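You operate a simulated robot arm through the tools that you are given. There is no shell and no other tool. Be economical: measure what you need, move in short steps, check, and stop when the job is done.

The job below is to be done with a simulated robot arm. You get a single attempt, and the scene is never put back.

TASK
Bolt the yellow cover on the grey pedestal, crosswise: red, green, blue, white.

The check looks at the end state, three seconds after you hand in, the way a careful person would. Anything else that was tipped, shoved, dropped, spilled or broken makes it a failure. A push-on lid holds only when it is set on centred and level and pressed home; a screw cap is set on level and turned clockwise until tight.

THE ROBOT
A 7-joint arm with a two-finger parallel gripper, hanging from a carriage that runs on a rail from [-2223, -12] to [57, 0] (x, y) and turns from -354 to 334 degrees about z. Base frame: it is fixed where the carriage stands at the start and does not move with it; the origin is on the floor, on the carriage's upright axis, x ahead of it, y to its left, z up; the surface under the hand at the start is at about z = 900. Readings come in mm, degrees, newtons and seconds.
With the tool pointing down near the work surface it reaches from about 240 to 680 mm from the robot's upright axis, wherever it stands. Its first joint turns from -166.0 to 166.0 degrees. Places, roughly: blue bolt [500, -300, 900]; green bolt [500, -300, 900]; red bolt [500, -200, 900]; top of the grey pedestal [300, -300, 1000]; white bolt [500, -200, 900]. Payload 3.91 kg.
The TCP is the grasp point between the finger pads, 30 mm short of the fingertips. In the tool frame z runs along the fingers and y along their closing line. Largest opening 110 mm; finger width 20, thickness 10; the body of the gripper, 48 by 112 mm, starts 55 mm behind the TCP.
Orientation is that of the tool frame in the base frame, as a unit quaternion [w, x, y, z]. With the fingers straight down and closing along the base's y, the tool's x points along the base's -x, its y along +y and its z along -z.

THE INTERFACE
- The arm moves only by the tool step_arm. Its argument "commands" is a list that holds one entry, the list of rows, each a list of 7 numbers: the shift along the base's x, y, z in units of 200 mm (1.0 is 200 mm), then the turn, a rotation vector about the base's x, y, z in units of 45 degrees (1.0 is 45 degrees), then the finger opening in cm, from 0 to 11. In form: [[[dx, dy, dz, ax, ay, az, hand], ...]]. A call has 1 to 12 rows; each row is the pose to reach, as a shift and turn from the pose commanded when the call began. A call with a number of a shift or a turn outside -1 to 1 is refused whole. Rows are played at 5 a second. More than 50 mm and 8.6 degrees between two rows, or a gripper value outside its range, and nothing of the call is played. A pose out of reach is approached as far as the arm can. The call stops where the force on the tool passes 50 N (or 10 N more than at its start, if that is more) or the arm is blocked; 0.2 s more then pass. Each finger travels about 108 mm/s and halts on what it meets, pressing with about 28 N; the grip force reading is that of the motor and also rises with nothing between the fingers. The clock runs only during rows and for 0.2 s after the last one: add rows that repeat a pose to give the fingers time. The reply holds the time, the measured pose of the TCP, the force on the tool along the base axes, the opening and the grip force, in the units named above and with some noise, with the torque about the TCP (base axes, N m) and any sound that the robot's microphone picked up.
- Cameras (640 x 400 px; columns grow to the right, rows downward): "scene" is now at [245.1, -53.6, 1532.4]; the picture's right is [-0.75, -0.66, 0.00], its down [-0.55, 0.62, -0.56] and it looks along [0.37, -0.42, -0.83] (base axes); focal length 291 px, centre (320, 200). "wrist" rides on the gripper at [72, 17, -103] in the tool frame; the picture's right is [-0.23, 0.97, 0.00], its down [-0.76, -0.18, -0.62] and it looks along [-0.61, -0.14, 0.78] (tool axes); focal length 222 px, centre (320, 200). There is no depth. A picture from a camera that has moved, and an enlarged one, comes with that camera's place and axes in the base frame and with its lens.
- snapshot(camera): a new picture of that camera. The clock stands still meanwhile.
- raise_lower(by): slides the trunk up (or, below 0, down) by that many mm; the arm and the scene camera ride with it, the base frame stays. It gives what a move gives, with no picture.
- steer(legs): drives the robot by 1 to 6 legs, each [ahead, left, turn to the left] in mm, mm and degrees, along the robot's own axes; the way and the turn of a leg run together, so that a leg with both is an arc; at most 1500 mm and 180 degrees a leg. The arm and the cameras ride along, it lands a little off, and it stops where it bumps. It keeps to its track: a leg is cut to what the track allows. It gives what a move gives.
- head_to(pan, tilt): turns the head with the scene camera to pan (to the left, within 155 degrees either way) and tilt (down, from -29 to 69), counted from straight ahead of the robot. It gives what a move gives.
- zoom(camera, box): a new picture of the part [left, top, right, bottom] of that camera's present view, enlarged. The clock stands still meanwhile.
- close_job(): hands the job in; it is judged then, once.

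Go step by step. Nothing tells you exact positions but the pictures and the camera data: compare them with the known pose of the tool, close in by small moves and look again before you grip or let go. The budget is 120 turns and 78 pictures, counting those below and the enlarged ones. Unless the task says otherwise, let go and move clear before handing in, and close with one line.

The tools are called after "Request:" by a JSON object that holds its "op" and its "data". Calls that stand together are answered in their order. step_arm: Moves the arm, as the interface text tells. Its arguments: {"type":"object","properties":{"commands":{"type":"array","items":{"type":"array","items":{"type":"array","items":{"type":"number"}}}}},"required":["commands"]} The other tools are called the same way: raise_lower (by) slides the trunk up or down; steer (legs) drives the base; head_to (pan, tilt) turns the head that bears the scene camera; snapshot (camera) takes a picture; zoom (camera, box) takes an enlarged picture of a part of a camera's view; close_job () hands the job in.

At the start:

```text
t: 0.0
ee_pos: [527.4, -132.0, 1203.3]
orientation: [0.0, 0.001, 1.0, 0.0]
force: [0.8, 0.1, 0.8]
ft_torque: [-0.01, 0.02, 0.01]
grip_width: 110.0
gripper_force: 0.0
trunk travel left (down, up): [-225.0, 355.0]
robot x, y, heading: [2.8, -2.6, 0.0]
head pan, tilt: [-48.7, 56.2]
```

scene: 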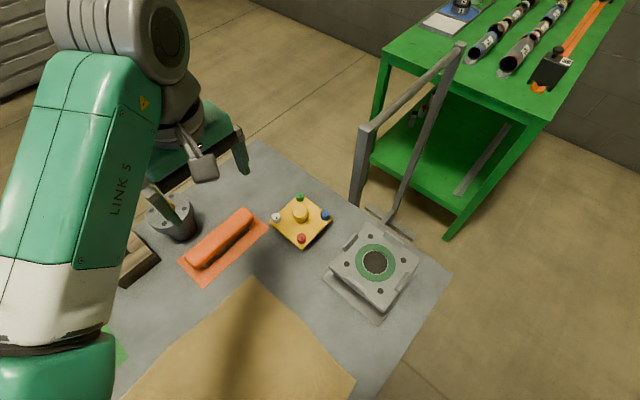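
wrist: 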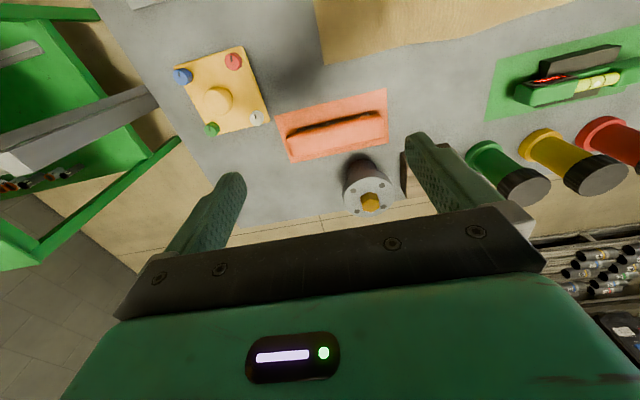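

The yellow cover with its four coloured bolts and a knob lies on the table, and the grey pedestal is to its right with a bar frame behind it. I'll take close-up views of both first.

Request:
{"op": "zoom", "data": {"camera": "scene", "box": [250, 170, 350, 260]}}

Request:
{"op": "zoom", "data": {"camera": "scene", "box": [310, 200, 440, 330]}}

Request:
{"op": "zoom", "data": {"camera": "scene", "box": [100, 120, 260, 300]}}

```text
4.44 times, centred on (300, 215) of scene
camera zoom: at [245.1, -53.6, 1532.4], right [-0.75, -0.66, 0.0], down [-0.55, 0.62, -0.56], along [0.37, -0.42, -0.83], focal length 1294 px, centre (409, 133)
```

zoom: 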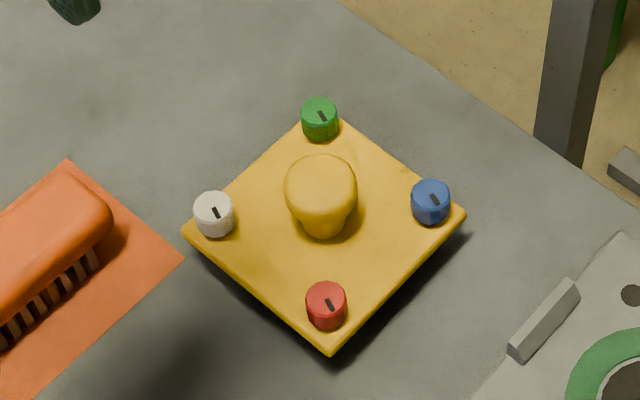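

```text
3.08 times, centred on (375, 265) of scene
camera zoom: at [245.1, -53.6, 1532.4], right [-0.75, -0.66, 0.0], down [-0.55, 0.62, -0.56], along [0.37, -0.42, -0.83], focal length 896 px, centre (151, 0)
```

zoom: 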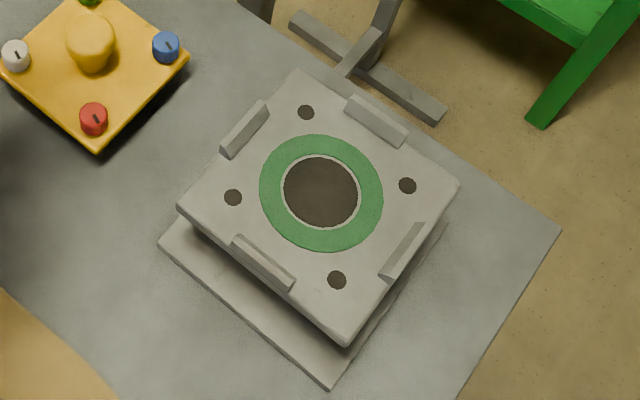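

```text
2.22 times, centred on (180, 210) of scene
camera zoom: at [245.1, -53.6, 1532.4], right [-0.75, -0.66, 0.0], down [-0.55, 0.62, -0.56], along [0.37, -0.42, -0.83], focal length 647 px, centre (631, 178)
```

zoom: 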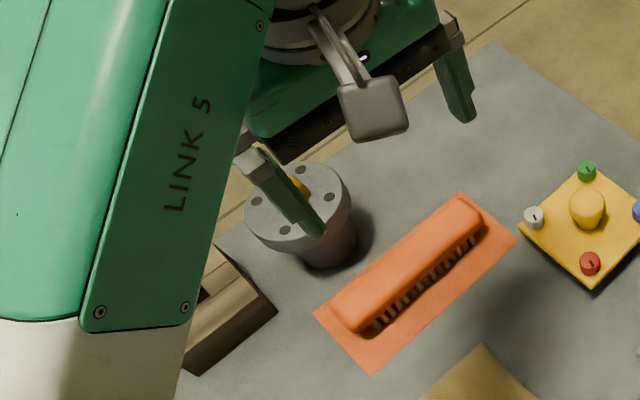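

The cover lies square to the base axes, centred near [520, -294], with its bolts about 42 mm off centre along x and y. The pedestal is centred near [305, -285]. I'll move above the cover to get a second view for heights, and check the bar frame from a flatter angle.

Request:
{"op": "step_arm", "data": {"commands": [[[0, -0.2, -0.1, 0, 0, 0, 11], [-0.1, -0.4, -0.2, 0, 0, 0, 11], [-0.2, -0.6, -0.3, 0, 0, 0, 11], [-0.3, -0.8, -0.3, 0, 0, 0, 11], [-0.4, -0.81, -0.3, 0, 0, 0, 11]]]}}

Request:
{"op": "snapshot", "data": {"camera": "wrist"}}

Request:
{"op": "head_to", "data": {"pan": -55, "tilt": 40}}

Request:
{"op": "snapshot", "data": {"camera": "scene"}}

```text
t: 1.2
ee_pos: [447.5, -293.9, 1142.7]
orientation: [0.0, 0.0, 1.0, 0.001]
force: [0.1, 0.1, 1.0]
ft_torque: [0.04, 0.03, 0.0]
grip_width: 110.1
gripper_force: 0.1
trunk travel left (down, up): [-225.0, 355.0]
robot x, y, heading: [3.6, -0.5, -0.0]
head pan, tilt: [-48.7, 56.2]
```

```text
72 pictures are left
camera wrist: at [376.6, -277.7, 1245.8], right [0.23, 0.97, 0.0], down [0.76, -0.18, 0.62], along [0.61, -0.14, -0.78], focal length 222 px, centre (320, 200)
```

wrist: 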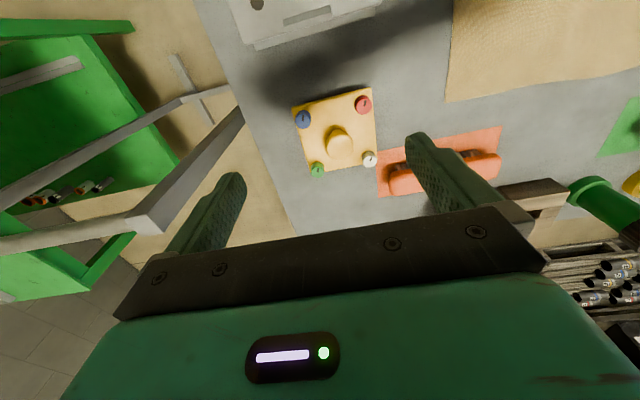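

```text
t: 2.0
ee_pos: [448.7, -294.1, 1140.7]
orientation: [0.0, 0.0, 1.0, 0.0]
force: [-0.6, -0.1, 0.6]
ft_torque: [0.02, 0.01, -0.02]
grip_width: 110.1
gripper_force: 0.2
trunk travel left (down, up): [-225.0, 355.0]
robot x, y, heading: [0.8, -0.7, -0.1]
head pan, tilt: [-55.0, 40.0]
```

```text
71 pictures are left
camera scene: at [247.2, -70.0, 1554.6], right [-0.82, -0.57, 0.0], down [-0.37, 0.53, -0.77], along [0.44, -0.63, -0.64], focal length 291 px, centre (320, 200)
```

scene: 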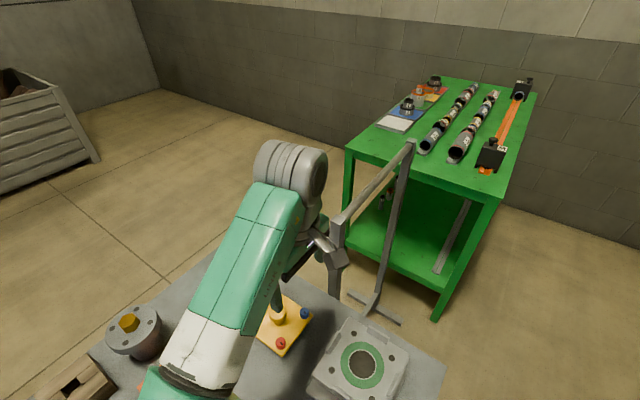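

The bar frame overhangs the table near [427, -380] at z about 1000–1200, so when I cross between cover and pedestal I have to stay on the +y side of it. Next I go over the cover's knob for a closer look.

Request:
{"op": "step_arm", "data": {"commands": [[[0.18, 0, 0, 0, 0, 0, 8], [0.36, 0.01, -0.15, 0, 0, 0, 8], [0.36, 0.01, -0.35, 0, 0, 0, 8], [0.36, 0.01, -0.55, 0, 0, 0, 8], [0.36, 0.01, -0.55, 0, 0, 0, 8]]]}}

Request:
{"op": "snapshot", "data": {"camera": "wrist"}}

Request:
{"op": "snapshot", "data": {"camera": "scene"}}

```text
t: 3.2
ee_pos: [518.4, -295.0, 1035.2]
orientation: [0.0, 0.0, 1.0, 0.0]
force: [-0.7, 0.0, 0.0]
ft_torque: [-0.01, 0.01, -0.01]
grip_width: 79.8
gripper_force: 0.0
trunk travel left (down, up): [-225.0, 355.0]
robot x, y, heading: [-0.9, -0.5, 0.2]
head pan, tilt: [-55.0, 40.0]
```

```text
70 pictures are left
camera wrist: at [447.5, -277.2, 1138.4], right [0.23, 0.97, 0.0], down [0.76, -0.18, 0.62], along [0.61, -0.14, -0.78], focal length 222 px, centre (320, 200)
```

wrist: 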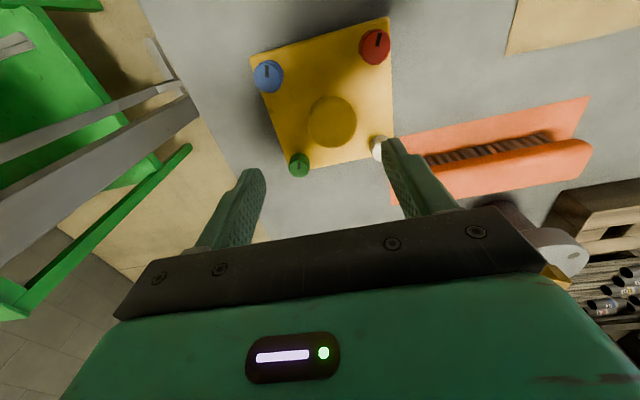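

```text
69 pictures are left
camera scene: at [247.1, -70.1, 1554.6], right [-0.82, -0.57, 0.0], down [-0.37, 0.53, -0.77], along [0.44, -0.63, -0.64], focal length 291 px, centre (320, 200)
```

scene: 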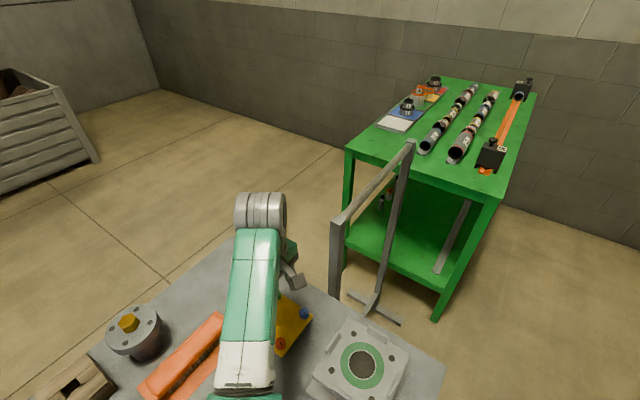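

From the wrist view the knob is nearer [512, -282], about 13 mm off in y from my first estimate. I'll shift over and descend a little, then look again.

Request:
{"op": "step_arm", "data": {"commands": [[[-0.03, 0.06, 0, 0, 0, 0, 8], [-0.03, 0.06, -0.18, 0, 0, 0, 6.5], [-0.03, 0.06, -0.18, 0, 0, 0, 6.5]]]}}

Request:
{"op": "snapshot", "data": {"camera": "wrist"}}

```text
t: 4.0
ee_pos: [512.8, -281.1, 997.5]
orientation: [-0.001, -0.001, 1.0, 0.001]
force: [0.1, 0.0, -0.2]
ft_torque: [0.01, -0.01, -0.01]
grip_width: 64.9
gripper_force: 0.0
trunk travel left (down, up): [-225.0, 355.0]
robot x, y, heading: [1.6, -1.8, 0.1]
head pan, tilt: [-55.0, 40.0]
```

```text
68 pictures are left
camera wrist: at [441.4, -264.1, 1102.5], right [0.23, 0.97, 0.0], down [0.76, -0.18, 0.62], along [0.61, -0.14, -0.78], focal length 222 px, centre (320, 200)
```

wrist: 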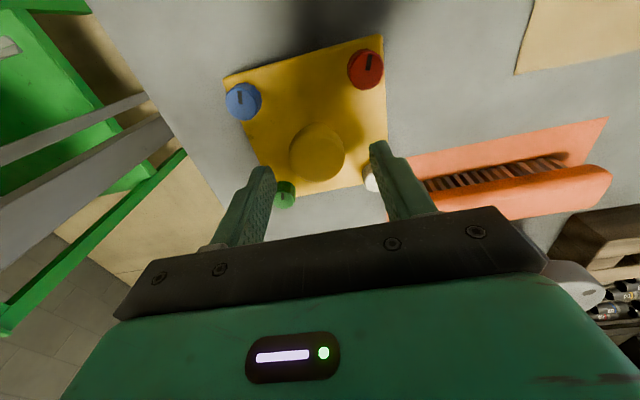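

The knob is now centred between the fingertips at about [511.5, -282], with its top near z 958 and the bolt heads near 939. I'll lower and close on it gently.

Request:
{"op": "step_arm", "data": {"commands": [[[-0.005, -0.003, -0.08, 0, 0, 0, 6.5], [-0.005, -0.003, -0.155, 0, 0, 0, 6.5], [-0.005, -0.003, -0.155, 0, 0, 0, 6.5], [-0.005, -0.003, -0.155, 0, 0, 0, 3], [-0.005, -0.003, -0.155, 0, 0, 0, 3], [-0.005, -0.003, -0.155, 0, 0, 0, 3]]]}}

Request:
{"op": "snapshot", "data": {"camera": "wrist"}}

```text
t: 5.4
ee_pos: [512.6, -280.9, 969.0]
orientation: [0.001, 0.0, 1.0, 0.0]
force: [2.8, -2.3, 0.0]
ft_torque: [-0.09, -0.36, -0.07]
grip_width: 37.5
gripper_force: 27.6
trunk travel left (down, up): [-225.0, 355.0]
robot x, y, heading: [0.7, 1.6, -0.1]
head pan, tilt: [-55.0, 40.0]
```

```text
67 pictures are left
camera wrist: at [441.7, -265.2, 1071.7], right [0.23, 0.97, 0.0], down [0.76, -0.18, 0.62], along [0.61, -0.14, -0.78], focal length 222 px, centre (320, 200)
```

wrist: 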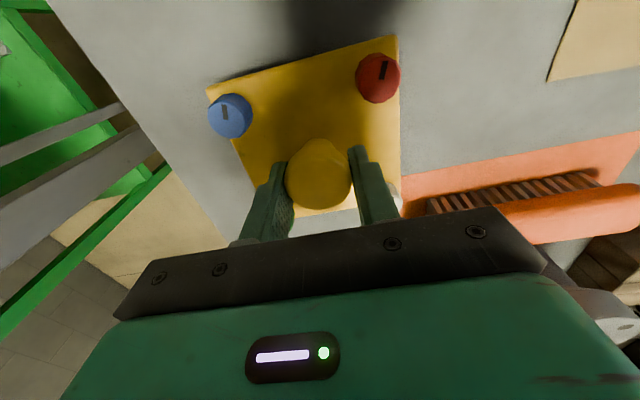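

The knob is held at 37.5 mm. I'll lift it slowly and check that the cover and all four bolts come up level.

Request:
{"op": "step_arm", "data": {"commands": [[[0, 0, 0.03, 0, 0, 0, 3], [0, 0, 0.1, 0, 0, 0, 3], [0, 0, 0.2, 0, 0, 0, 3], [0, 0, 0.4, 0, 0, 0, 3], [0, 0, 0.6, 0, 0, 0, 3], [0, 0, 0.75, 0, 0, 0, 3], [0, 0, 0.75, 0, 0, 0, 3]]]}}

Request:
{"op": "snapshot", "data": {"camera": "wrist"}}

Request:
{"op": "head_to", "data": {"pan": -48.7, "tilt": 56.2}}

Request:
{"op": "zoom", "data": {"camera": "scene", "box": [200, 120, 440, 340]}}

```text
t: 7.0
ee_pos: [512.4, -279.8, 1117.7]
orientation: [0.0, 0.0, 1.0, 0.001]
force: [0.4, -0.1, -9.8]
ft_torque: [-0.01, -0.03, 0.0]
grip_width: 37.7
gripper_force: 27.7
trunk travel left (down, up): [-225.0, 355.0]
robot x, y, heading: [-0.4, -0.6, 0.2]
head pan, tilt: [-55.0, 40.0]
```

```text
66 pictures are left
camera wrist: at [441.8, -263.6, 1221.7], right [0.23, 0.97, 0.0], down [0.76, -0.18, 0.62], along [0.61, -0.14, -0.78], focal length 222 px, centre (320, 200)
```

wrist: 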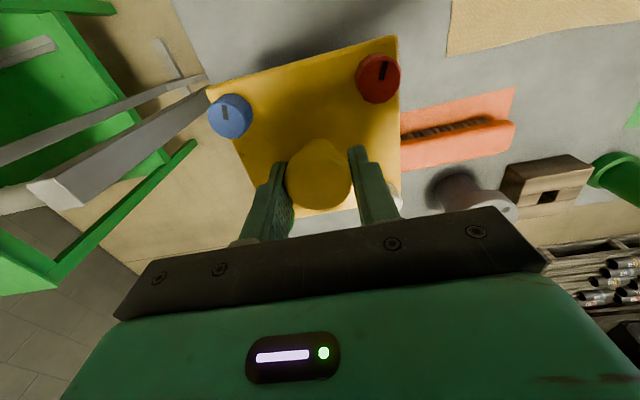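

```text
t: 7.8
ee_pos: [512.9, -282.2, 1118.3]
orientation: [-0.002, 0.0, 1.0, 0.001]
force: [-0.3, -0.2, -9.8]
ft_torque: [0.05, -0.03, -0.01]
grip_width: 37.9
gripper_force: 27.5
trunk travel left (down, up): [-225.0, 355.0]
robot x, y, heading: [0.3, 1.3, 0.0]
head pan, tilt: [-48.7, 56.2]
```

```text
1.82 times, centred on (320, 230) of scene
camera zoom: at [244.8, -53.5, 1532.3], right [-0.75, -0.66, 0.0], down [-0.55, 0.62, -0.56], along [0.37, -0.42, -0.83], focal length 530 px, centre (320, 146)
```

zoom: 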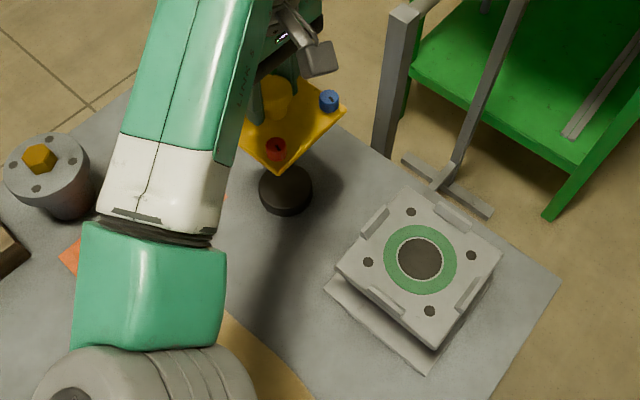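

The cover came off a round black stand, level and about 1 kg, with its bolts in place. Next I swing clear to +y, away from the bar, to where the wrist camera can see the pedestal past the cover.

Request:
{"op": "step_arm", "data": {"commands": [[[0, 0.12, 0.15, 0, 0, 0, 3], [-0.08, 0.25, 0.3, 0, 0, 0, 3], [-0.18, 0.38, 0.45, 0, 0, 0, 3], [-0.3, 0.5, 0.58, 0, 0, 0, 3], [-0.42, 0.62, 0.7, 0, 0, 0, 3], [-0.54, 0.72, 0.8, 0, 0, 0, 3], [-0.64, 0.8, 0.87, 0, 0, 0, 3], [-0.71, 0.855, 0.915, 0, 0, 0, 3], [-0.71, 0.855, 0.915, 0, 0, 0, 3]]]}}

Request:
{"op": "snapshot", "data": {"camera": "wrist"}}

```text
t: 9.8
ee_pos: [368.9, -109.8, 1301.8]
orientation: [0.0, -0.001, 1.0, -0.001]
force: [-0.4, 0.9, -10.0]
ft_torque: [-0.02, -0.04, -0.01]
grip_width: 37.8
gripper_force: 27.7
trunk travel left (down, up): [-225.0, 355.0]
robot x, y, heading: [-2.6, -1.7, 0.4]
head pan, tilt: [-48.7, 56.2]
```

```text
64 pictures are left
camera wrist: at [298.3, -92.1, 1404.6], right [0.23, 0.97, 0.0], down [0.76, -0.18, 0.62], along [0.61, -0.14, -0.78], focal length 222 px, centre (320, 200)
```

wrist: 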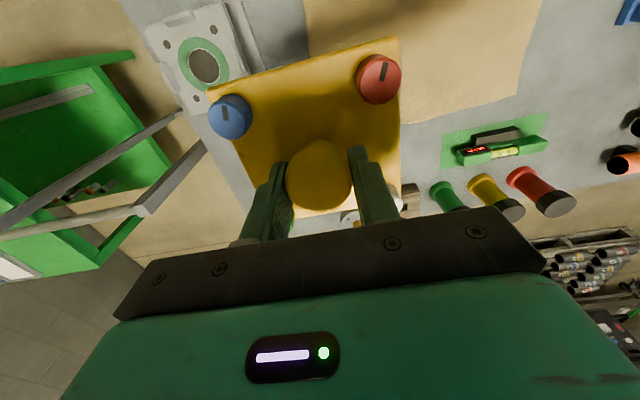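

Request:
{"op": "zoom", "data": {"camera": "wrist", "box": [130, 0, 270, 120]}}

```text
3.33 times, centred on (200, 60) of wrist
camera zoom: at [298.3, -92.1, 1404.6], right [0.23, 0.97, 0.0], down [0.76, -0.18, 0.62], along [0.61, -0.14, -0.78], focal length 740 px, centre (720, 667)
```

zoom: 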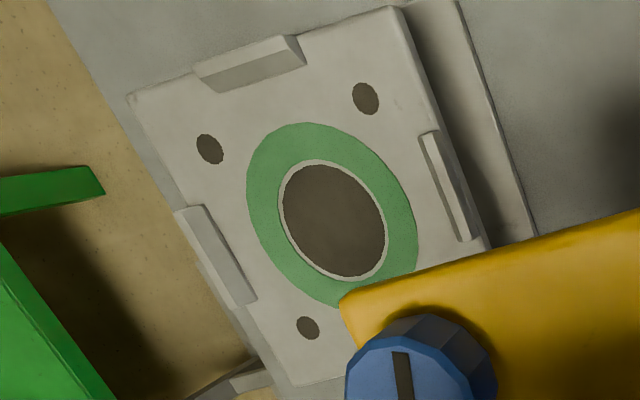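

Comparing both cameras puts the pedestal's bolt holes 80 mm apart, its top near z 986 and its centre near [309.5, -287], aligned with the base axes. I'll bring the cover over it, still high, and look.

Request:
{"op": "step_arm", "data": {"commands": [[[-0.04, -0.13, -0.13, 0, 0, 0, 3], [-0.09, -0.26, -0.26, 0, 0, 0, 3], [-0.13, -0.39, -0.38, 0, 0, 0, 3], [-0.18, -0.52, -0.5, 0, 0, 0, 3], [-0.23, -0.66, -0.63, 0, 0, 0, 3], [-0.27, -0.78, -0.75, 0, 0, 0, 3], [-0.295, -0.885, -0.85, 0, 0, 0, 3], [-0.295, -0.885, -0.95, 0, 0, 0, 3], [-0.295, -0.885, -0.95, 0, 0, 0, 3]]]}}

Request:
{"op": "snapshot", "data": {"camera": "wrist"}}

Request:
{"op": "snapshot", "data": {"camera": "scene"}}

```text
t: 11.8
ee_pos: [310.0, -288.2, 1110.4]
orientation: [0.001, 0.0, 1.0, 0.0]
force: [-0.1, 0.9, -10.7]
ft_torque: [-0.01, -0.03, 0.0]
grip_width: 37.9
gripper_force: 28.3
trunk travel left (down, up): [-225.0, 355.0]
robot x, y, heading: [2.3, -1.7, -0.2]
head pan, tilt: [-48.7, 56.2]
```

```text
62 pictures are left
camera wrist: at [239.3, -270.7, 1214.4], right [0.23, 0.97, 0.0], down [0.76, -0.18, 0.62], along [0.61, -0.14, -0.78], focal length 222 px, centre (320, 200)
```

wrist: 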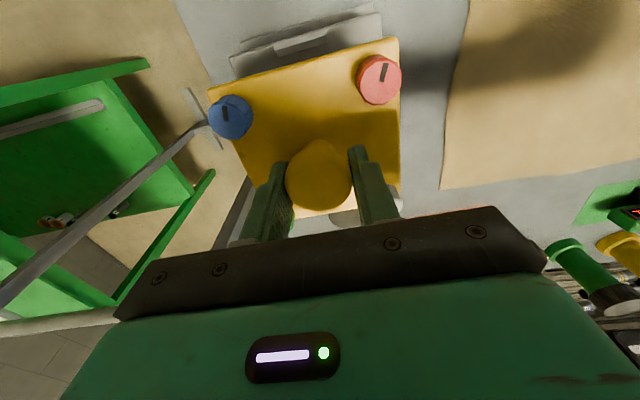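

```text
61 pictures are left
camera scene: at [244.9, -53.4, 1532.3], right [-0.75, -0.66, 0.0], down [-0.55, 0.62, -0.56], along [0.37, -0.42, -0.83], focal length 291 px, centre (320, 200)
```

scene: 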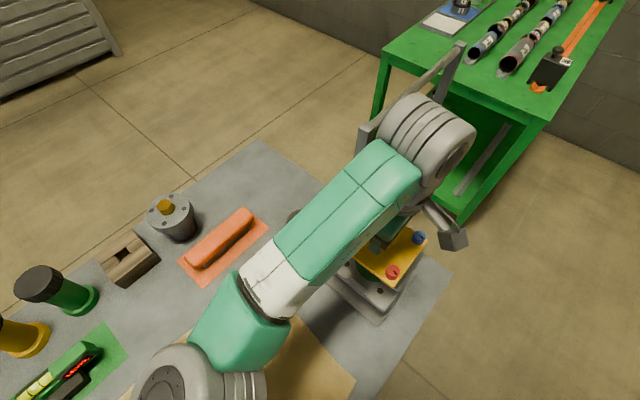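

Request:
{"op": "zoom", "data": {"camera": "wrist", "box": [190, 0, 430, 150]}}

Request:
{"op": "zoom", "data": {"camera": "scene", "box": [310, 200, 470, 330]}}

```text
2.67 times, centred on (310, 75) of wrist
camera zoom: at [239.3, -270.7, 1214.4], right [0.23, 0.97, 0.0], down [0.76, -0.18, 0.62], along [0.61, -0.14, -0.78], focal length 592 px, centre (347, 533)
```

zoom: 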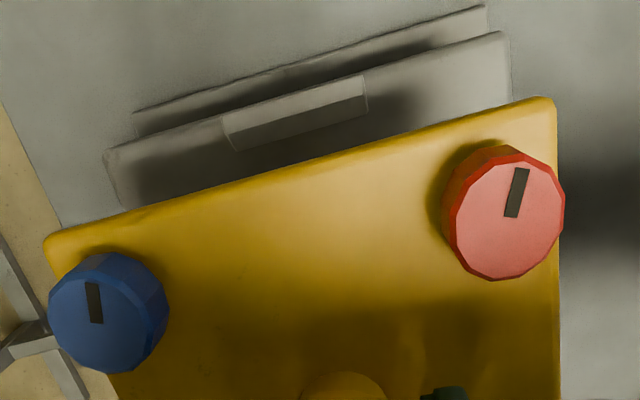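

```text
3.08 times, centred on (390, 265) of scene
camera zoom: at [244.9, -53.4, 1532.3], right [-0.75, -0.66, 0.0], down [-0.55, 0.62, -0.56], along [0.37, -0.42, -0.83], focal length 896 px, centre (105, 0)
```

zoom: 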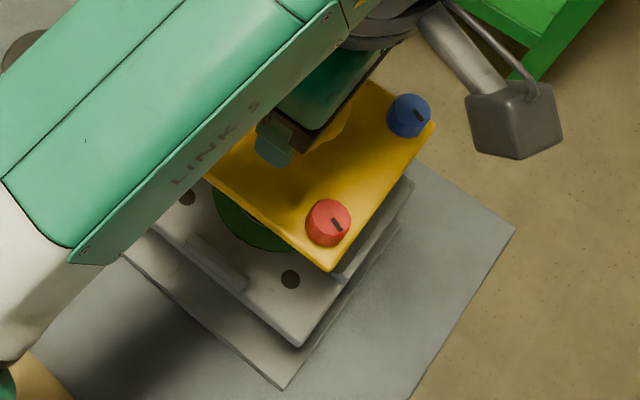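

The wrist view shows the cover hanging about 5–6 mm toward -x from the TCP, so I shift +6 mm in x and -1.5 mm in y. Then I go lower and re-check against the rails.

Request:
{"op": "step_arm", "data": {"commands": [[[0.03, -0.007, 0, 0, 0, 0, 3], [0.03, -0.007, -0.12, 0, 0, 0, 3], [0.03, -0.007, -0.25, 0, 0, 0, 3], [0.03, -0.007, -0.25, 0, 0, 0, 3]]]}}

Request:
{"op": "zoom", "data": {"camera": "wrist", "box": [190, 0, 430, 150]}}

Request:
{"op": "zoom", "data": {"camera": "scene", "box": [310, 200, 470, 330]}}

```text
t: 12.8
ee_pos: [316.3, -289.2, 1059.4]
orientation: [0.0, 0.0, 1.0, 0.0]
force: [0.3, 0.4, -10.0]
ft_torque: [-0.03, 0.0, 0.01]
grip_width: 37.5
gripper_force: 28.5
trunk travel left (down, up): [-225.0, 355.0]
robot x, y, heading: [1.6, 1.8, 0.0]
head pan, tilt: [-48.7, 56.2]
```

```text
2.67 times, centred on (310, 75) of wrist
camera zoom: at [245.8, -271.9, 1163.1], right [0.23, 0.97, 0.0], down [0.76, -0.18, 0.62], along [0.61, -0.14, -0.78], focal length 592 px, centre (347, 533)
```

zoom: 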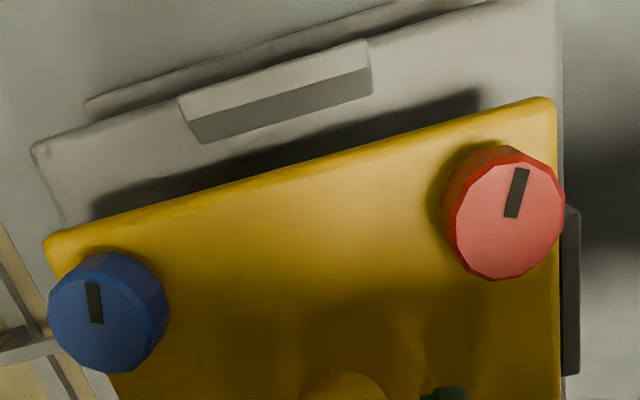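

```text
3.08 times, centred on (390, 265) of scene
camera zoom: at [244.9, -53.4, 1532.3], right [-0.75, -0.66, 0.0], down [-0.55, 0.62, -0.56], along [0.37, -0.42, -0.83], focal length 896 px, centre (105, 0)
```

zoom: 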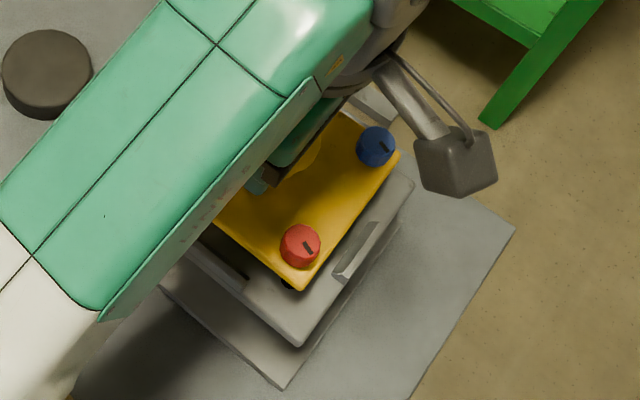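

The cover is now centred over the pedestal to within about 1–2 mm: cover centre roughly [310.4, -287.2], pedestal [310, -287.5]. I'll lower it in small steps and watch the force.

Request:
{"op": "step_arm", "data": {"commands": [[[0, 0, -0.04, 0, 0, 0, 3], [0, 0, -0.08, 0, 0, 0, 3], [0, 0, -0.12, 0, 0, 0, 3], [0, 0, -0.12, 0, 0, 0, 3]]]}}

Request:
{"op": "zoom", "data": {"camera": "wrist", "box": [190, 0, 430, 150]}}

Request:
{"op": "zoom", "data": {"camera": "scene", "box": [340, 220, 440, 320]}}

```text
t: 13.8
ee_pos: [315.5, -289.6, 1034.9]
orientation: [-0.001, 0.001, 1.0, -0.001]
force: [-6.3, -0.2, -3.3]
ft_torque: [0.22, -0.1, 0.15]
grip_width: 37.7
gripper_force: 28.0
trunk travel left (down, up): [-225.0, 355.0]
robot x, y, heading: [-1.4, 1.4, 0.0]
head pan, tilt: [-48.7, 56.2]
```

```text
2.67 times, centred on (310, 75) of wrist
camera zoom: at [244.3, -271.9, 1140.4], right [0.23, 0.97, 0.0], down [0.76, -0.18, 0.62], along [0.61, -0.14, -0.78], focal length 592 px, centre (347, 533)
```

zoom: 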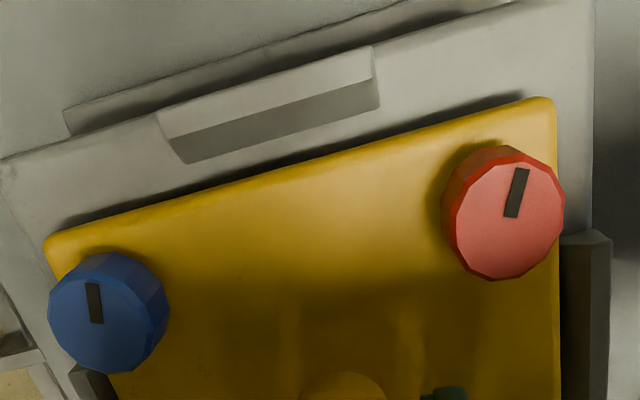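

```text
4.00 times, centred on (390, 270) of scene
camera zoom: at [244.4, -53.5, 1532.3], right [-0.75, -0.66, 0.0], down [-0.55, 0.62, -0.56], along [0.37, -0.42, -0.83], focal length 1165 px, centre (40, -80)
```

zoom: 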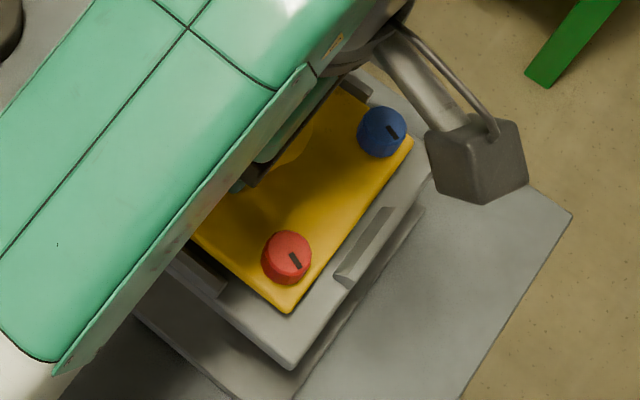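

First light contact: the force pushes the cover toward -x, so it sits slightly too far in +x. I'll ease it -1.5 mm in x and feel again.

Request:
{"op": "step_arm", "data": {"commands": [[[-0.008, 0, 0.005, 0, 0, 0, 3], [-0.008, 0, 0, 0, 0, 0, 3], [-0.008, 0, -0.015, 0, 0, 0, 3], [-0.008, 0, -0.015, 0, 0, 0, 3]]]}}

```text
t: 14.8
ee_pos: [313.6, -289.3, 1034.2]
orientation: [-0.001, 0.0, 1.0, 0.0]
force: [-3.4, -0.9, -10.2]
ft_torque: [-0.02, 0.1, -0.08]
grip_width: 37.9
gripper_force: 28.3
trunk travel left (down, up): [-225.0, 355.0]
robot x, y, heading: [1.3, -0.7, 0.1]
head pan, tilt: [-48.7, 56.2]
```

Request:
{"op": "step_arm", "data": {"commands": [[[-0.003, 0, -0.01, 0, 0, 0, 3], [-0.003, 0, -0.02, 0, 0, 0, 3], [-0.003, 0, -0.03, 0, 0, 0, 3], [-0.003, 0, -0.03, 0, 0, 0, 3]]]}}

```text
t: 15.8
ee_pos: [313.3, -287.8, 1028.0]
orientation: [-0.001, 0.0, 1.0, -0.001]
force: [-5.7, 6.7, 20.4]
ft_torque: [-0.08, 0.12, -0.01]
grip_width: 37.9
gripper_force: 27.7
trunk travel left (down, up): [-225.0, 355.0]
robot x, y, heading: [-1.3, -0.5, -0.2]
head pan, tilt: [-48.7, 56.2]
```

Firm contact now at z 1028. I'll check whether that is the seat or an edge.

Request:
{"op": "zoom", "data": {"camera": "wrist", "box": [170, 0, 430, 160]}}

Request:
{"op": "zoom", "data": {"camera": "scene", "box": [350, 230, 430, 310]}}

```text
2.46 times, centred on (300, 80) of wrist
camera zoom: at [242.9, -271.7, 1132.2], right [0.23, 0.97, 0.0], down [0.76, -0.18, 0.62], along [0.61, -0.14, -0.78], focal length 547 px, centre (369, 495)
```

zoom: 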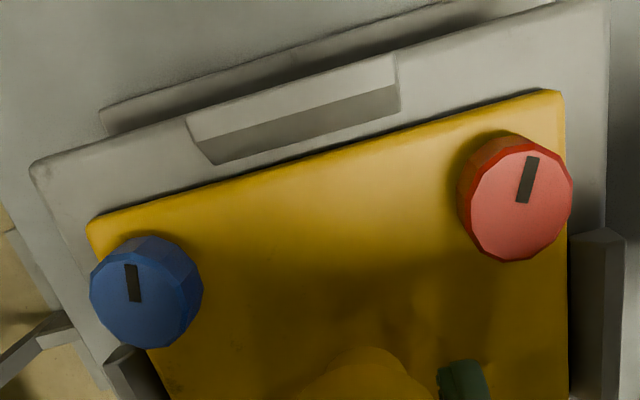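

```text
5.00 times, centred on (390, 270) of scene
camera zoom: at [245.1, -53.4, 1532.7], right [-0.75, -0.66, 0.0], down [-0.55, 0.62, -0.56], along [0.37, -0.42, -0.83], focal length 1456 px, centre (-30, -150)
```

zoom: 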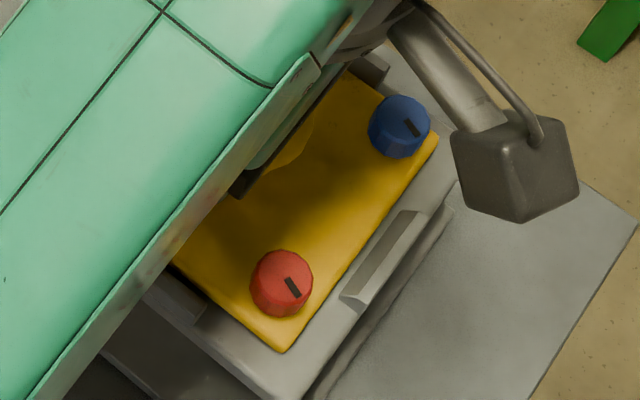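

It looks nearly down, but side forces remain (-x, +y). I'll ease 1 mm in the direction of those forces while keeping light downward pressure.

Request:
{"op": "step_arm", "data": {"commands": [[[0, 0, 0.01, 0, 0, 0, 3], [-0.005, 0.006, 0.01, 0, 0, 0, 3], [-0.005, 0.006, 0, 0, 0, 0, 3], [-0.005, 0.006, -0.01, 0, 0, 0, 3], [-0.005, 0.006, -0.01, 0, 0, 0, 3]]]}}

```text
t: 17.0
ee_pos: [314.3, -288.7, 1026.8]
orientation: [0.001, 0.001, 1.0, 0.0]
force: [-4.6, 4.8, 20.7]
ft_torque: [-0.07, 0.07, -0.04]
grip_width: 38.2
gripper_force: 27.5
trunk travel left (down, up): [-225.0, 355.0]
robot x, y, heading: [2.7, 1.4, 0.1]
head pan, tilt: [-48.7, 56.2]
```

Same force at a lower commanded height, so it is sinking. I'll continue a little in the same direction.

Request:
{"op": "step_arm", "data": {"commands": [[[-0.004, 0.004, 0.005, 0, 0, 0, 3], [-0.004, 0.004, -0.005, 0, 0, 0, 3], [-0.004, 0.004, -0.012, 0, 0, 0, 3], [-0.004, 0.004, -0.012, 0, 0, 0, 3]]]}}

Request:
{"op": "zoom", "data": {"camera": "wrist", "box": [170, 0, 430, 160]}}

```text
t: 17.8
ee_pos: [313.5, -287.7, 1026.6]
orientation: [0.002, 0.0, 1.0, -0.002]
force: [-2.3, -0.9, 24.9]
ft_torque: [0.7, 0.98, 0.26]
grip_width: 37.8
gripper_force: 28.2
trunk travel left (down, up): [-225.0, 355.0]
robot x, y, heading: [-3.6, -4.1, 0.1]
head pan, tilt: [-48.7, 56.2]
stopped in row 4: the force on the tool passed its limit at 53 N (the readings are from after the stop); the commanded pose is now the measured one
```

```text
2.46 times, centred on (300, 80) of wrist
camera zoom: at [242.4, -270.5, 1129.5], right [0.23, 0.97, 0.0], down [0.76, -0.18, 0.63], along [0.61, -0.14, -0.78], focal length 547 px, centre (369, 495)
```

zoom: 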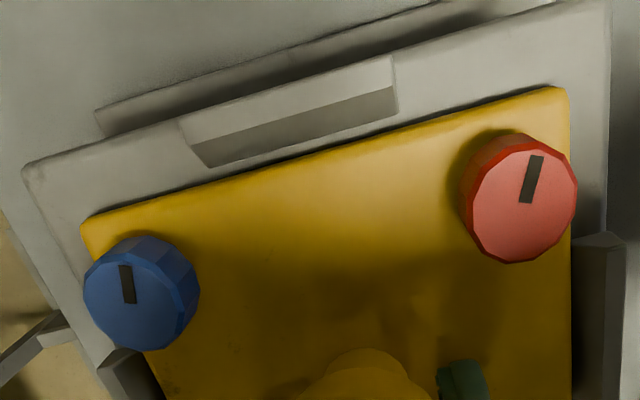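

It hit a solid stop, with slight torque and the knob slipping a bit. I'll let go, rise, and see whether the cover sits flat.

Request:
{"op": "step_arm", "data": {"commands": [[[0, 0, 0, 0, 0, 0, 5], [0, 0, 0, 0, 0, 0, 6.5], [0, 0, 0.1, 0, 0, 0, 6.5], [0, 0, 0.3, 0, 0, 0, 6.5], [-0.1, 0.1, 0.5, 0, 0, 0, 6.5], [-0.25, 0.25, 0.6, 0, 0, 0, 6.5], [-0.25, 0.25, 0.6, 0, 0, 0, 6.5]]]}}

Request:
{"op": "snapshot", "data": {"camera": "wrist"}}

Request:
{"op": "zoom", "data": {"camera": "scene", "box": [310, 200, 450, 330]}}

```text
t: 19.4
ee_pos: [260.2, -235.7, 1145.5]
orientation: [0.001, 0.0, 1.0, 0.0]
force: [-0.6, -0.7, -0.2]
ft_torque: [-0.02, -0.03, 0.01]
grip_width: 64.8
gripper_force: 0.0
trunk travel left (down, up): [-225.0, 355.0]
robot x, y, heading: [1.4, -0.5, 0.1]
head pan, tilt: [-48.7, 56.2]
```

```text
51 pictures are left
camera wrist: at [190.0, -219.6, 1249.0], right [0.23, 0.97, 0.0], down [0.76, -0.18, 0.62], along [0.61, -0.14, -0.78], focal length 222 px, centre (320, 200)
```

wrist: 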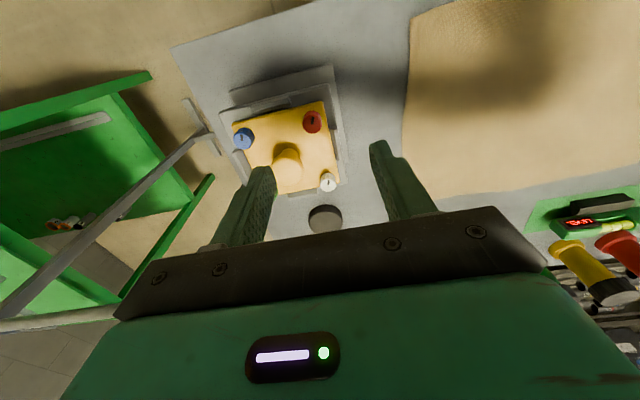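

```text
3.08 times, centred on (380, 265) of scene
camera zoom: at [245.0, -53.5, 1532.4], right [-0.75, -0.66, 0.0], down [-0.55, 0.62, -0.56], along [0.37, -0.42, -0.83], focal length 896 px, centre (135, 0)
```

zoom: 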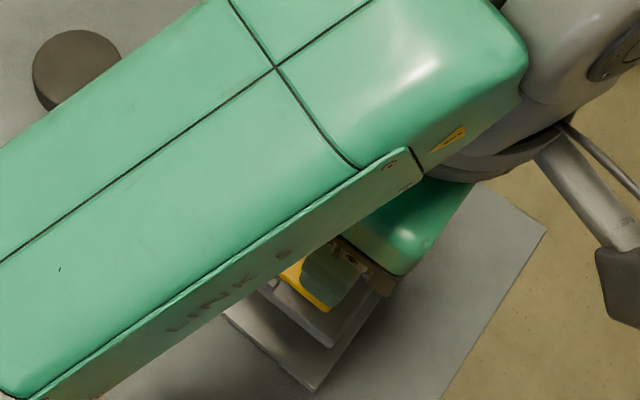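

Request:
{"op": "zoom", "data": {"camera": "wrist", "box": [215, 55, 355, 205]}}

Request:
{"op": "step_arm", "data": {"commands": [[[0.05, 0.2, 0, 0, 0, 0, 6.5], [0.15, 0.4, 0, 0, 0, 0, 6.5], [0.3, 0.6, 0, 0, 0, 0, 6.5], [0.5, 0.7, 0, 0, 0, 0, 6.5], [0.7, 0.75, 0, 0, 0, 0, 6.5], [0.7, 0.75, 0, 0, 0, 0, 6.5]]]}}

Request:
{"op": "zoom", "data": {"camera": "scene", "box": [310, 200, 450, 330]}}

```text
2.67 times, centred on (285, 130) of wrist
camera zoom: at [190.0, -219.6, 1249.0], right [0.23, 0.97, 0.0], down [0.76, -0.18, 0.62], along [0.61, -0.14, -0.78], focal length 592 px, centre (413, 387)
```

zoom: 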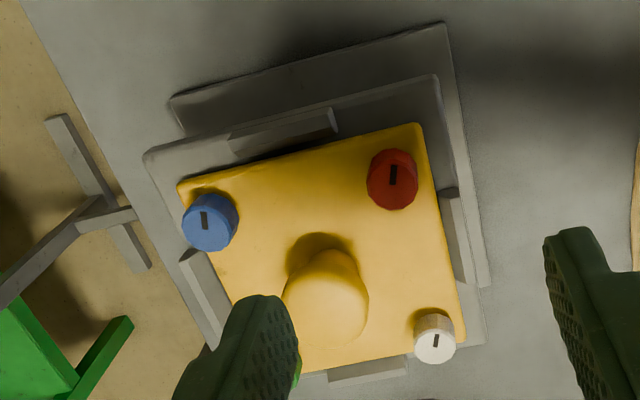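

```text
t: 20.8
ee_pos: [401.4, -86.5, 1143.7]
orientation: [0.001, -0.001, 1.0, -0.001]
force: [-0.3, 0.8, -0.3]
ft_torque: [0.03, 0.0, 0.02]
grip_width: 65.0
gripper_force: 0.0
trunk travel left (down, up): [-225.0, 355.0]
robot x, y, heading: [-0.5, 1.4, 0.1]
head pan, tilt: [-48.7, 56.2]
```

```text
3.08 times, centred on (380, 265) of scene
camera zoom: at [245.1, -53.6, 1532.5], right [-0.75, -0.66, 0.0], down [-0.55, 0.62, -0.56], along [0.37, -0.42, -0.83], focal length 896 px, centre (135, 0)
```

zoom: 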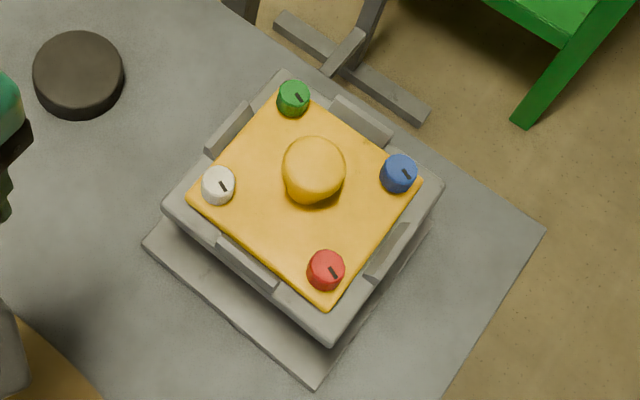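

The cover sits level and centred over the holes, with bolt heads about 25 mm above the pedestal top. So red is near [270, -247.5], green [350, -327.5], blue [270, -327.5] and white [350, -247.5]. I'll approach red first, pre-turning the tool counter-clockwise to leave clockwise travel.

Request:
{"op": "step_arm", "data": {"commands": [[[-0.12, -0.13, 0, 0, 0, 0.16, 4], [-0.24, -0.27, 0, 0, 0, 0.33, 4], [-0.36, -0.42, 0, 0, 0, 0.5, 4], [-0.47, -0.57, 0, 0, 0, 0.67, 4], [-0.57, -0.69, -0.1, 0, 0, 0.84, 4], [-0.653, -0.81, -0.2, 0, 0, 1, 4], [-0.653, -0.81, -0.3, 0, 0, 1, 4], [-0.653, -0.81, -0.3, 0, 0, 1, 4]]]}}

Request:
{"op": "snapshot", "data": {"camera": "wrist"}}

```text
t: 22.6
ee_pos: [270.9, -248.5, 1085.7]
orientation: [0.001, -0.383, 0.924, 0.0]
force: [-0.3, -0.6, 0.3]
ft_torque: [0.0, 0.02, -0.03]
grip_width: 40.0
gripper_force: 0.2
trunk travel left (down, up): [-225.0, 355.0]
robot x, y, heading: [-0.2, 4.1, -0.2]
head pan, tilt: [-48.7, 56.2]
```

```text
47 pictures are left
camera wrist: at [209.5, -286.6, 1189.5], right [-0.53, 0.85, 0.0], down [0.66, 0.41, 0.62], along [0.53, 0.33, -0.78], focal length 222 px, centre (320, 200)
```

wrist: 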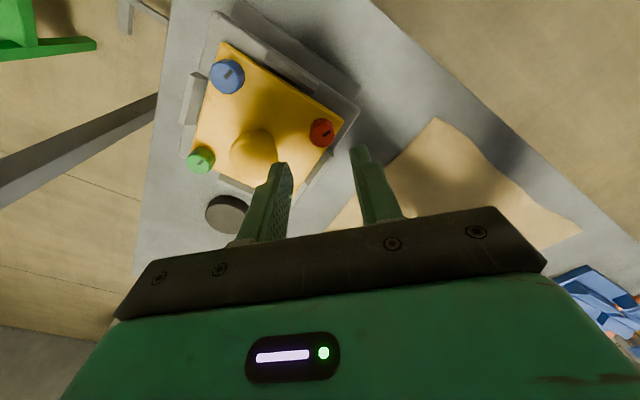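

The wrist view confirms red at [270, -248] and blue at [270.5, -327.5]. I'll turn another 45° counter-clockwise, lower over red and close on it.

Request:
{"op": "step_arm", "data": {"commands": [[[0, 0, 0, 0, 0, 0.18, 4], [0, 0, 0, 0, 0, 0.36, 4], [0, 0, 0, 0, 0, 0.54, 4], [0, 0, 0, 0, 0, 0.72, 4], [0, 0, -0.08, 0, 0, 0.9, 4], [0, 0, -0.16, 0, 0, 1, 4], [0, 0, -0.27, 0, 0, 1, 4], [0, 0, -0.27, 0, 0, 1, 4], [0, 0, -0.27, 0, 0, 1, 1], [0, 0, -0.27, 0, 0, 1, 1], [0, 0, -0.27, 0, 0, 1, 1]]]}}

Request:
{"op": "snapshot", "data": {"camera": "wrist"}}

```text
t: 23.8
ee_pos: [325.6, -235.1, 1045.6]
orientation: [-0.003, -0.661, 0.75, -0.011]
force: [-9.8, 1.8, 34.2]
ft_torque: [-0.12, -0.45, -0.14]
grip_width: 35.5
gripper_force: 0.0
out of reach, approached as far as the arm can: row 3, 4, 5
trunk travel left (down, up): [-225.0, 355.0]
robot x, y, heading: [3.4, -2.9, -0.4]
head pan, tilt: [-48.7, 56.2]
stopped in row 5: the force on the tool passed its limit at 115 N (the readings are from after the stop); the commanded pose is now the measured one
```

```text
46 pictures are left
camera wrist: at [300.5, -303.1, 1149.9], right [-0.94, 0.35, -0.01], down [0.27, 0.74, 0.61], along [0.22, 0.57, -0.79], focal length 222 px, centre (320, 200)
```

wrist: 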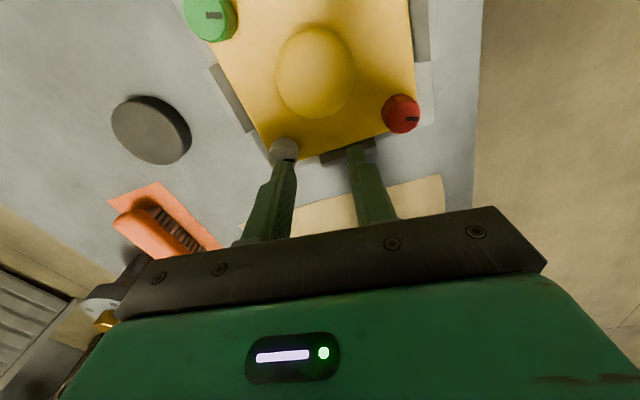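

Turning past about +80° was out of reach; the arm swung aside and touched down near the white bolt. I'll go straight up and check for damage.

Request:
{"op": "step_arm", "data": {"commands": [[[0, 0, 0.05, 0, 0, 0, 4], [0, 0, 0.2, 0, 0, 0, 4], [0, 0, 0.4, 0, 0, -0.15, 4], [0, 0, 0.4, 0, 0, -0.15, 4]]]}}

Request:
{"op": "snapshot", "data": {"camera": "wrist"}}

Request:
{"op": "zoom", "data": {"camera": "scene", "box": [310, 200, 450, 330]}}

```text
t: 24.8
ee_pos: [326.7, -233.9, 1123.4]
orientation: [-0.004, -0.615, 0.788, -0.009]
force: [0.3, -0.1, 1.2]
ft_torque: [0.01, 0.0, -0.01]
grip_width: 39.8
gripper_force: 0.0
out of reach, approached as far as the arm can: row 1, 2
trunk travel left (down, up): [-225.0, 355.0]
robot x, y, heading: [-1.5, -2.6, -0.1]
head pan, tilt: [-48.7, 56.2]
```

```text
45 pictures are left
camera wrist: at [293.4, -297.9, 1227.7], right [-0.89, 0.46, -0.01], down [0.35, 0.71, 0.61], along [0.29, 0.54, -0.79], focal length 222 px, centre (320, 200)
```

wrist: 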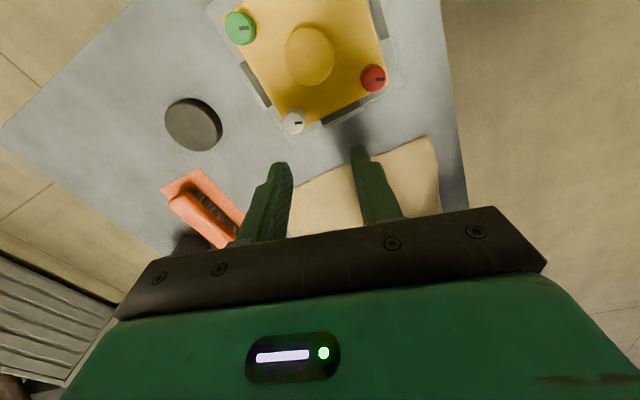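

```text
3.08 times, centred on (380, 265) of scene
camera zoom: at [245.0, -53.8, 1532.4], right [-0.75, -0.66, 0.0], down [-0.55, 0.62, -0.56], along [0.37, -0.42, -0.83], focal length 896 px, centre (135, 0)
```

zoom: 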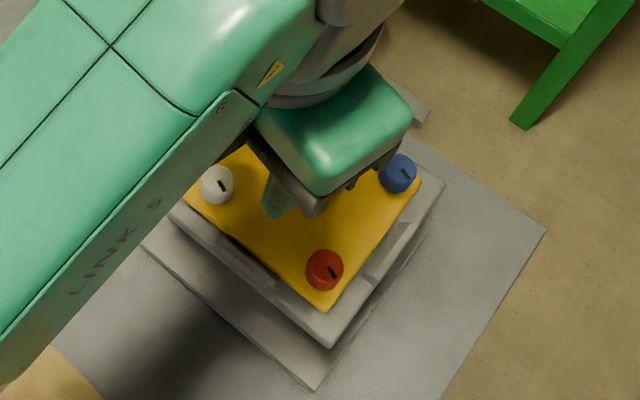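

No harm visible: cover and bolts are where they were. The tool's yaw limit is about +65–75° here, so I'll go to red at about +50° and work clockwise from there.

Request:
{"op": "step_arm", "data": {"commands": [[[-0.1, -0.02, 0, 0, 0, -0.2, 4], [-0.2, -0.05, 0, 0, 0, -0.4, 4], [-0.281, -0.07, 0, 0, 0, -0.58, 4], [-0.281, -0.07, -0.2, 0, 0, -0.58, 4], [-0.281, -0.07, -0.2, 0, 0, -0.58, 4]]]}}

Request:
{"op": "snapshot", "data": {"camera": "wrist"}}

```text
refused: row 1 steps farther than a row can; nothing moved
```

```text
43 pictures are left
camera wrist: at [293.4, -297.9, 1227.7], right [-0.89, 0.46, -0.01], down [0.35, 0.71, 0.61], along [0.29, 0.54, -0.79], focal length 222 px, centre (320, 200)
```

wrist: 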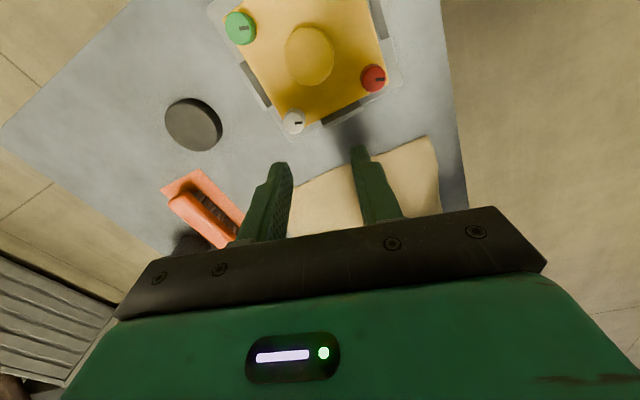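

Request:
{"op": "step_arm", "data": {"commands": [[[-0.07, -0.02, 0, 0, 0, -0.15, 4], [-0.14, -0.035, 0, 0, 0, -0.3, 4], [-0.21, -0.05, 0, 0, 0, -0.45, 4], [-0.281, -0.07, 0, 0, 0, -0.58, 4], [-0.281, -0.07, -0.2, 0, 0, -0.58, 4], [-0.281, -0.07, -0.2, 0, 0, -0.58, 4]]]}}

```text
t: 26.2
ee_pos: [269.4, -248.4, 1081.1]
orientation: [-0.004, -0.423, 0.906, -0.007]
force: [-0.1, 0.6, -0.3]
ft_torque: [-0.02, -0.08, -0.04]
grip_width: 40.3
gripper_force: 0.0
trunk travel left (down, up): [-225.0, 355.0]
robot x, y, heading: [-2.6, -1.1, -0.0]
head pan, tilt: [-48.7, 56.2]
```

Request:
{"op": "step_arm", "data": {"commands": [[[0.003, 0.002, -0.12, 0, 0, 0, 4], [0.003, 0.002, -0.24, 0, 0, 0, 4], [0.003, 0.002, -0.24, 0, 0, 0, 4], [0.003, 0.002, -0.24, 0, 0, 0, 1], [0.003, 0.002, -0.24, 0, 0, 0, 1], [0.003, 0.002, -0.24, 0, 0, 0, 1]]]}}

Request:
{"op": "snapshot", "data": {"camera": "wrist"}}

```text
t: 27.6
ee_pos: [270.5, -246.6, 1034.7]
orientation: [-0.005, -0.422, 0.906, -0.007]
force: [-0.7, 0.8, 0.5]
ft_torque: [0.11, 0.08, 0.0]
grip_width: 19.9
gripper_force: 28.2
trunk travel left (down, up): [-225.0, 355.0]
robot x, y, heading: [3.9, -2.0, 0.2]
head pan, tilt: [-48.7, 56.2]
```

```text
42 pictures are left
camera wrist: at [212.0, -289.5, 1138.5], right [-0.6, 0.8, -0.01], down [0.63, 0.48, 0.61], along [0.5, 0.36, -0.79], focal length 222 px, centre (320, 200)
```

wrist: 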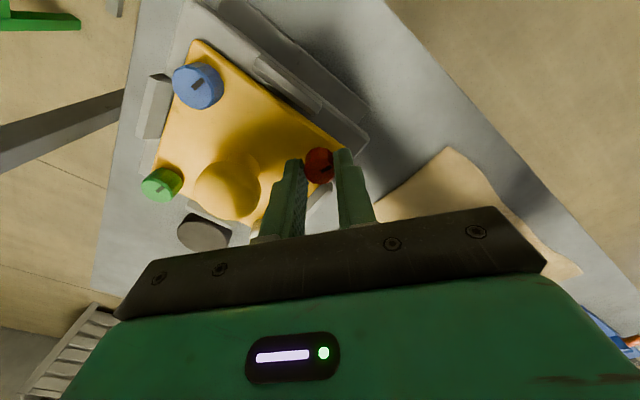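

The red head is held at 19.9 mm. I'll turn clockwise 45° with a slight descent and read the torque.

Request:
{"op": "step_arm", "data": {"commands": [[[0, 0, -0.005, 0, 0, -0.17, 1], [0, 0, -0.01, 0, 0, -0.34, 1], [0, 0, -0.01, 0, 0, -0.51, 1], [0, 0, -0.01, 0, 0, -0.68, 1], [0, 0, -0.01, 0, 0, -0.84, 1], [0, 0, -0.01, 0, 0, -1, 1], [0, 0, -0.01, 0, 0, -1, 1]]]}}

Request:
{"op": "snapshot", "data": {"camera": "wrist"}}

```text
t: 29.2
ee_pos: [270.4, -247.3, 1032.8]
orientation: [-0.007, -0.043, 0.999, -0.005]
force: [-0.3, 1.2, 0.1]
ft_torque: [0.15, -0.06, 0.02]
grip_width: 19.8
gripper_force: 28.6
trunk travel left (down, up): [-225.0, 355.0]
robot x, y, heading: [-0.7, -0.8, 0.1]
head pan, tilt: [-48.7, 56.2]
```

```text
41 pictures are left
camera wrist: at [199.5, -235.3, 1137.4], right [0.14, 0.99, -0.01], down [0.78, -0.11, 0.61], along [0.61, -0.1, -0.79], focal length 222 px, centre (320, 200)
```

wrist: 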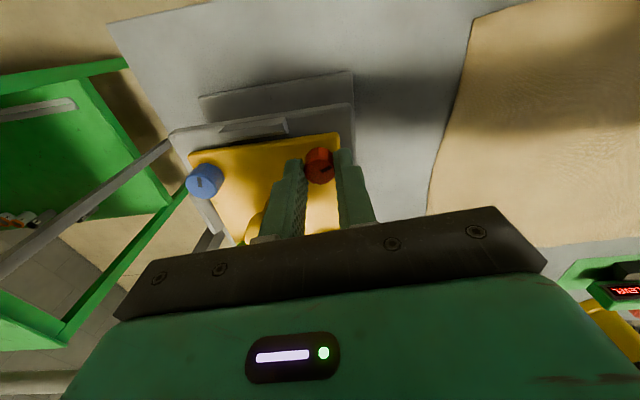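

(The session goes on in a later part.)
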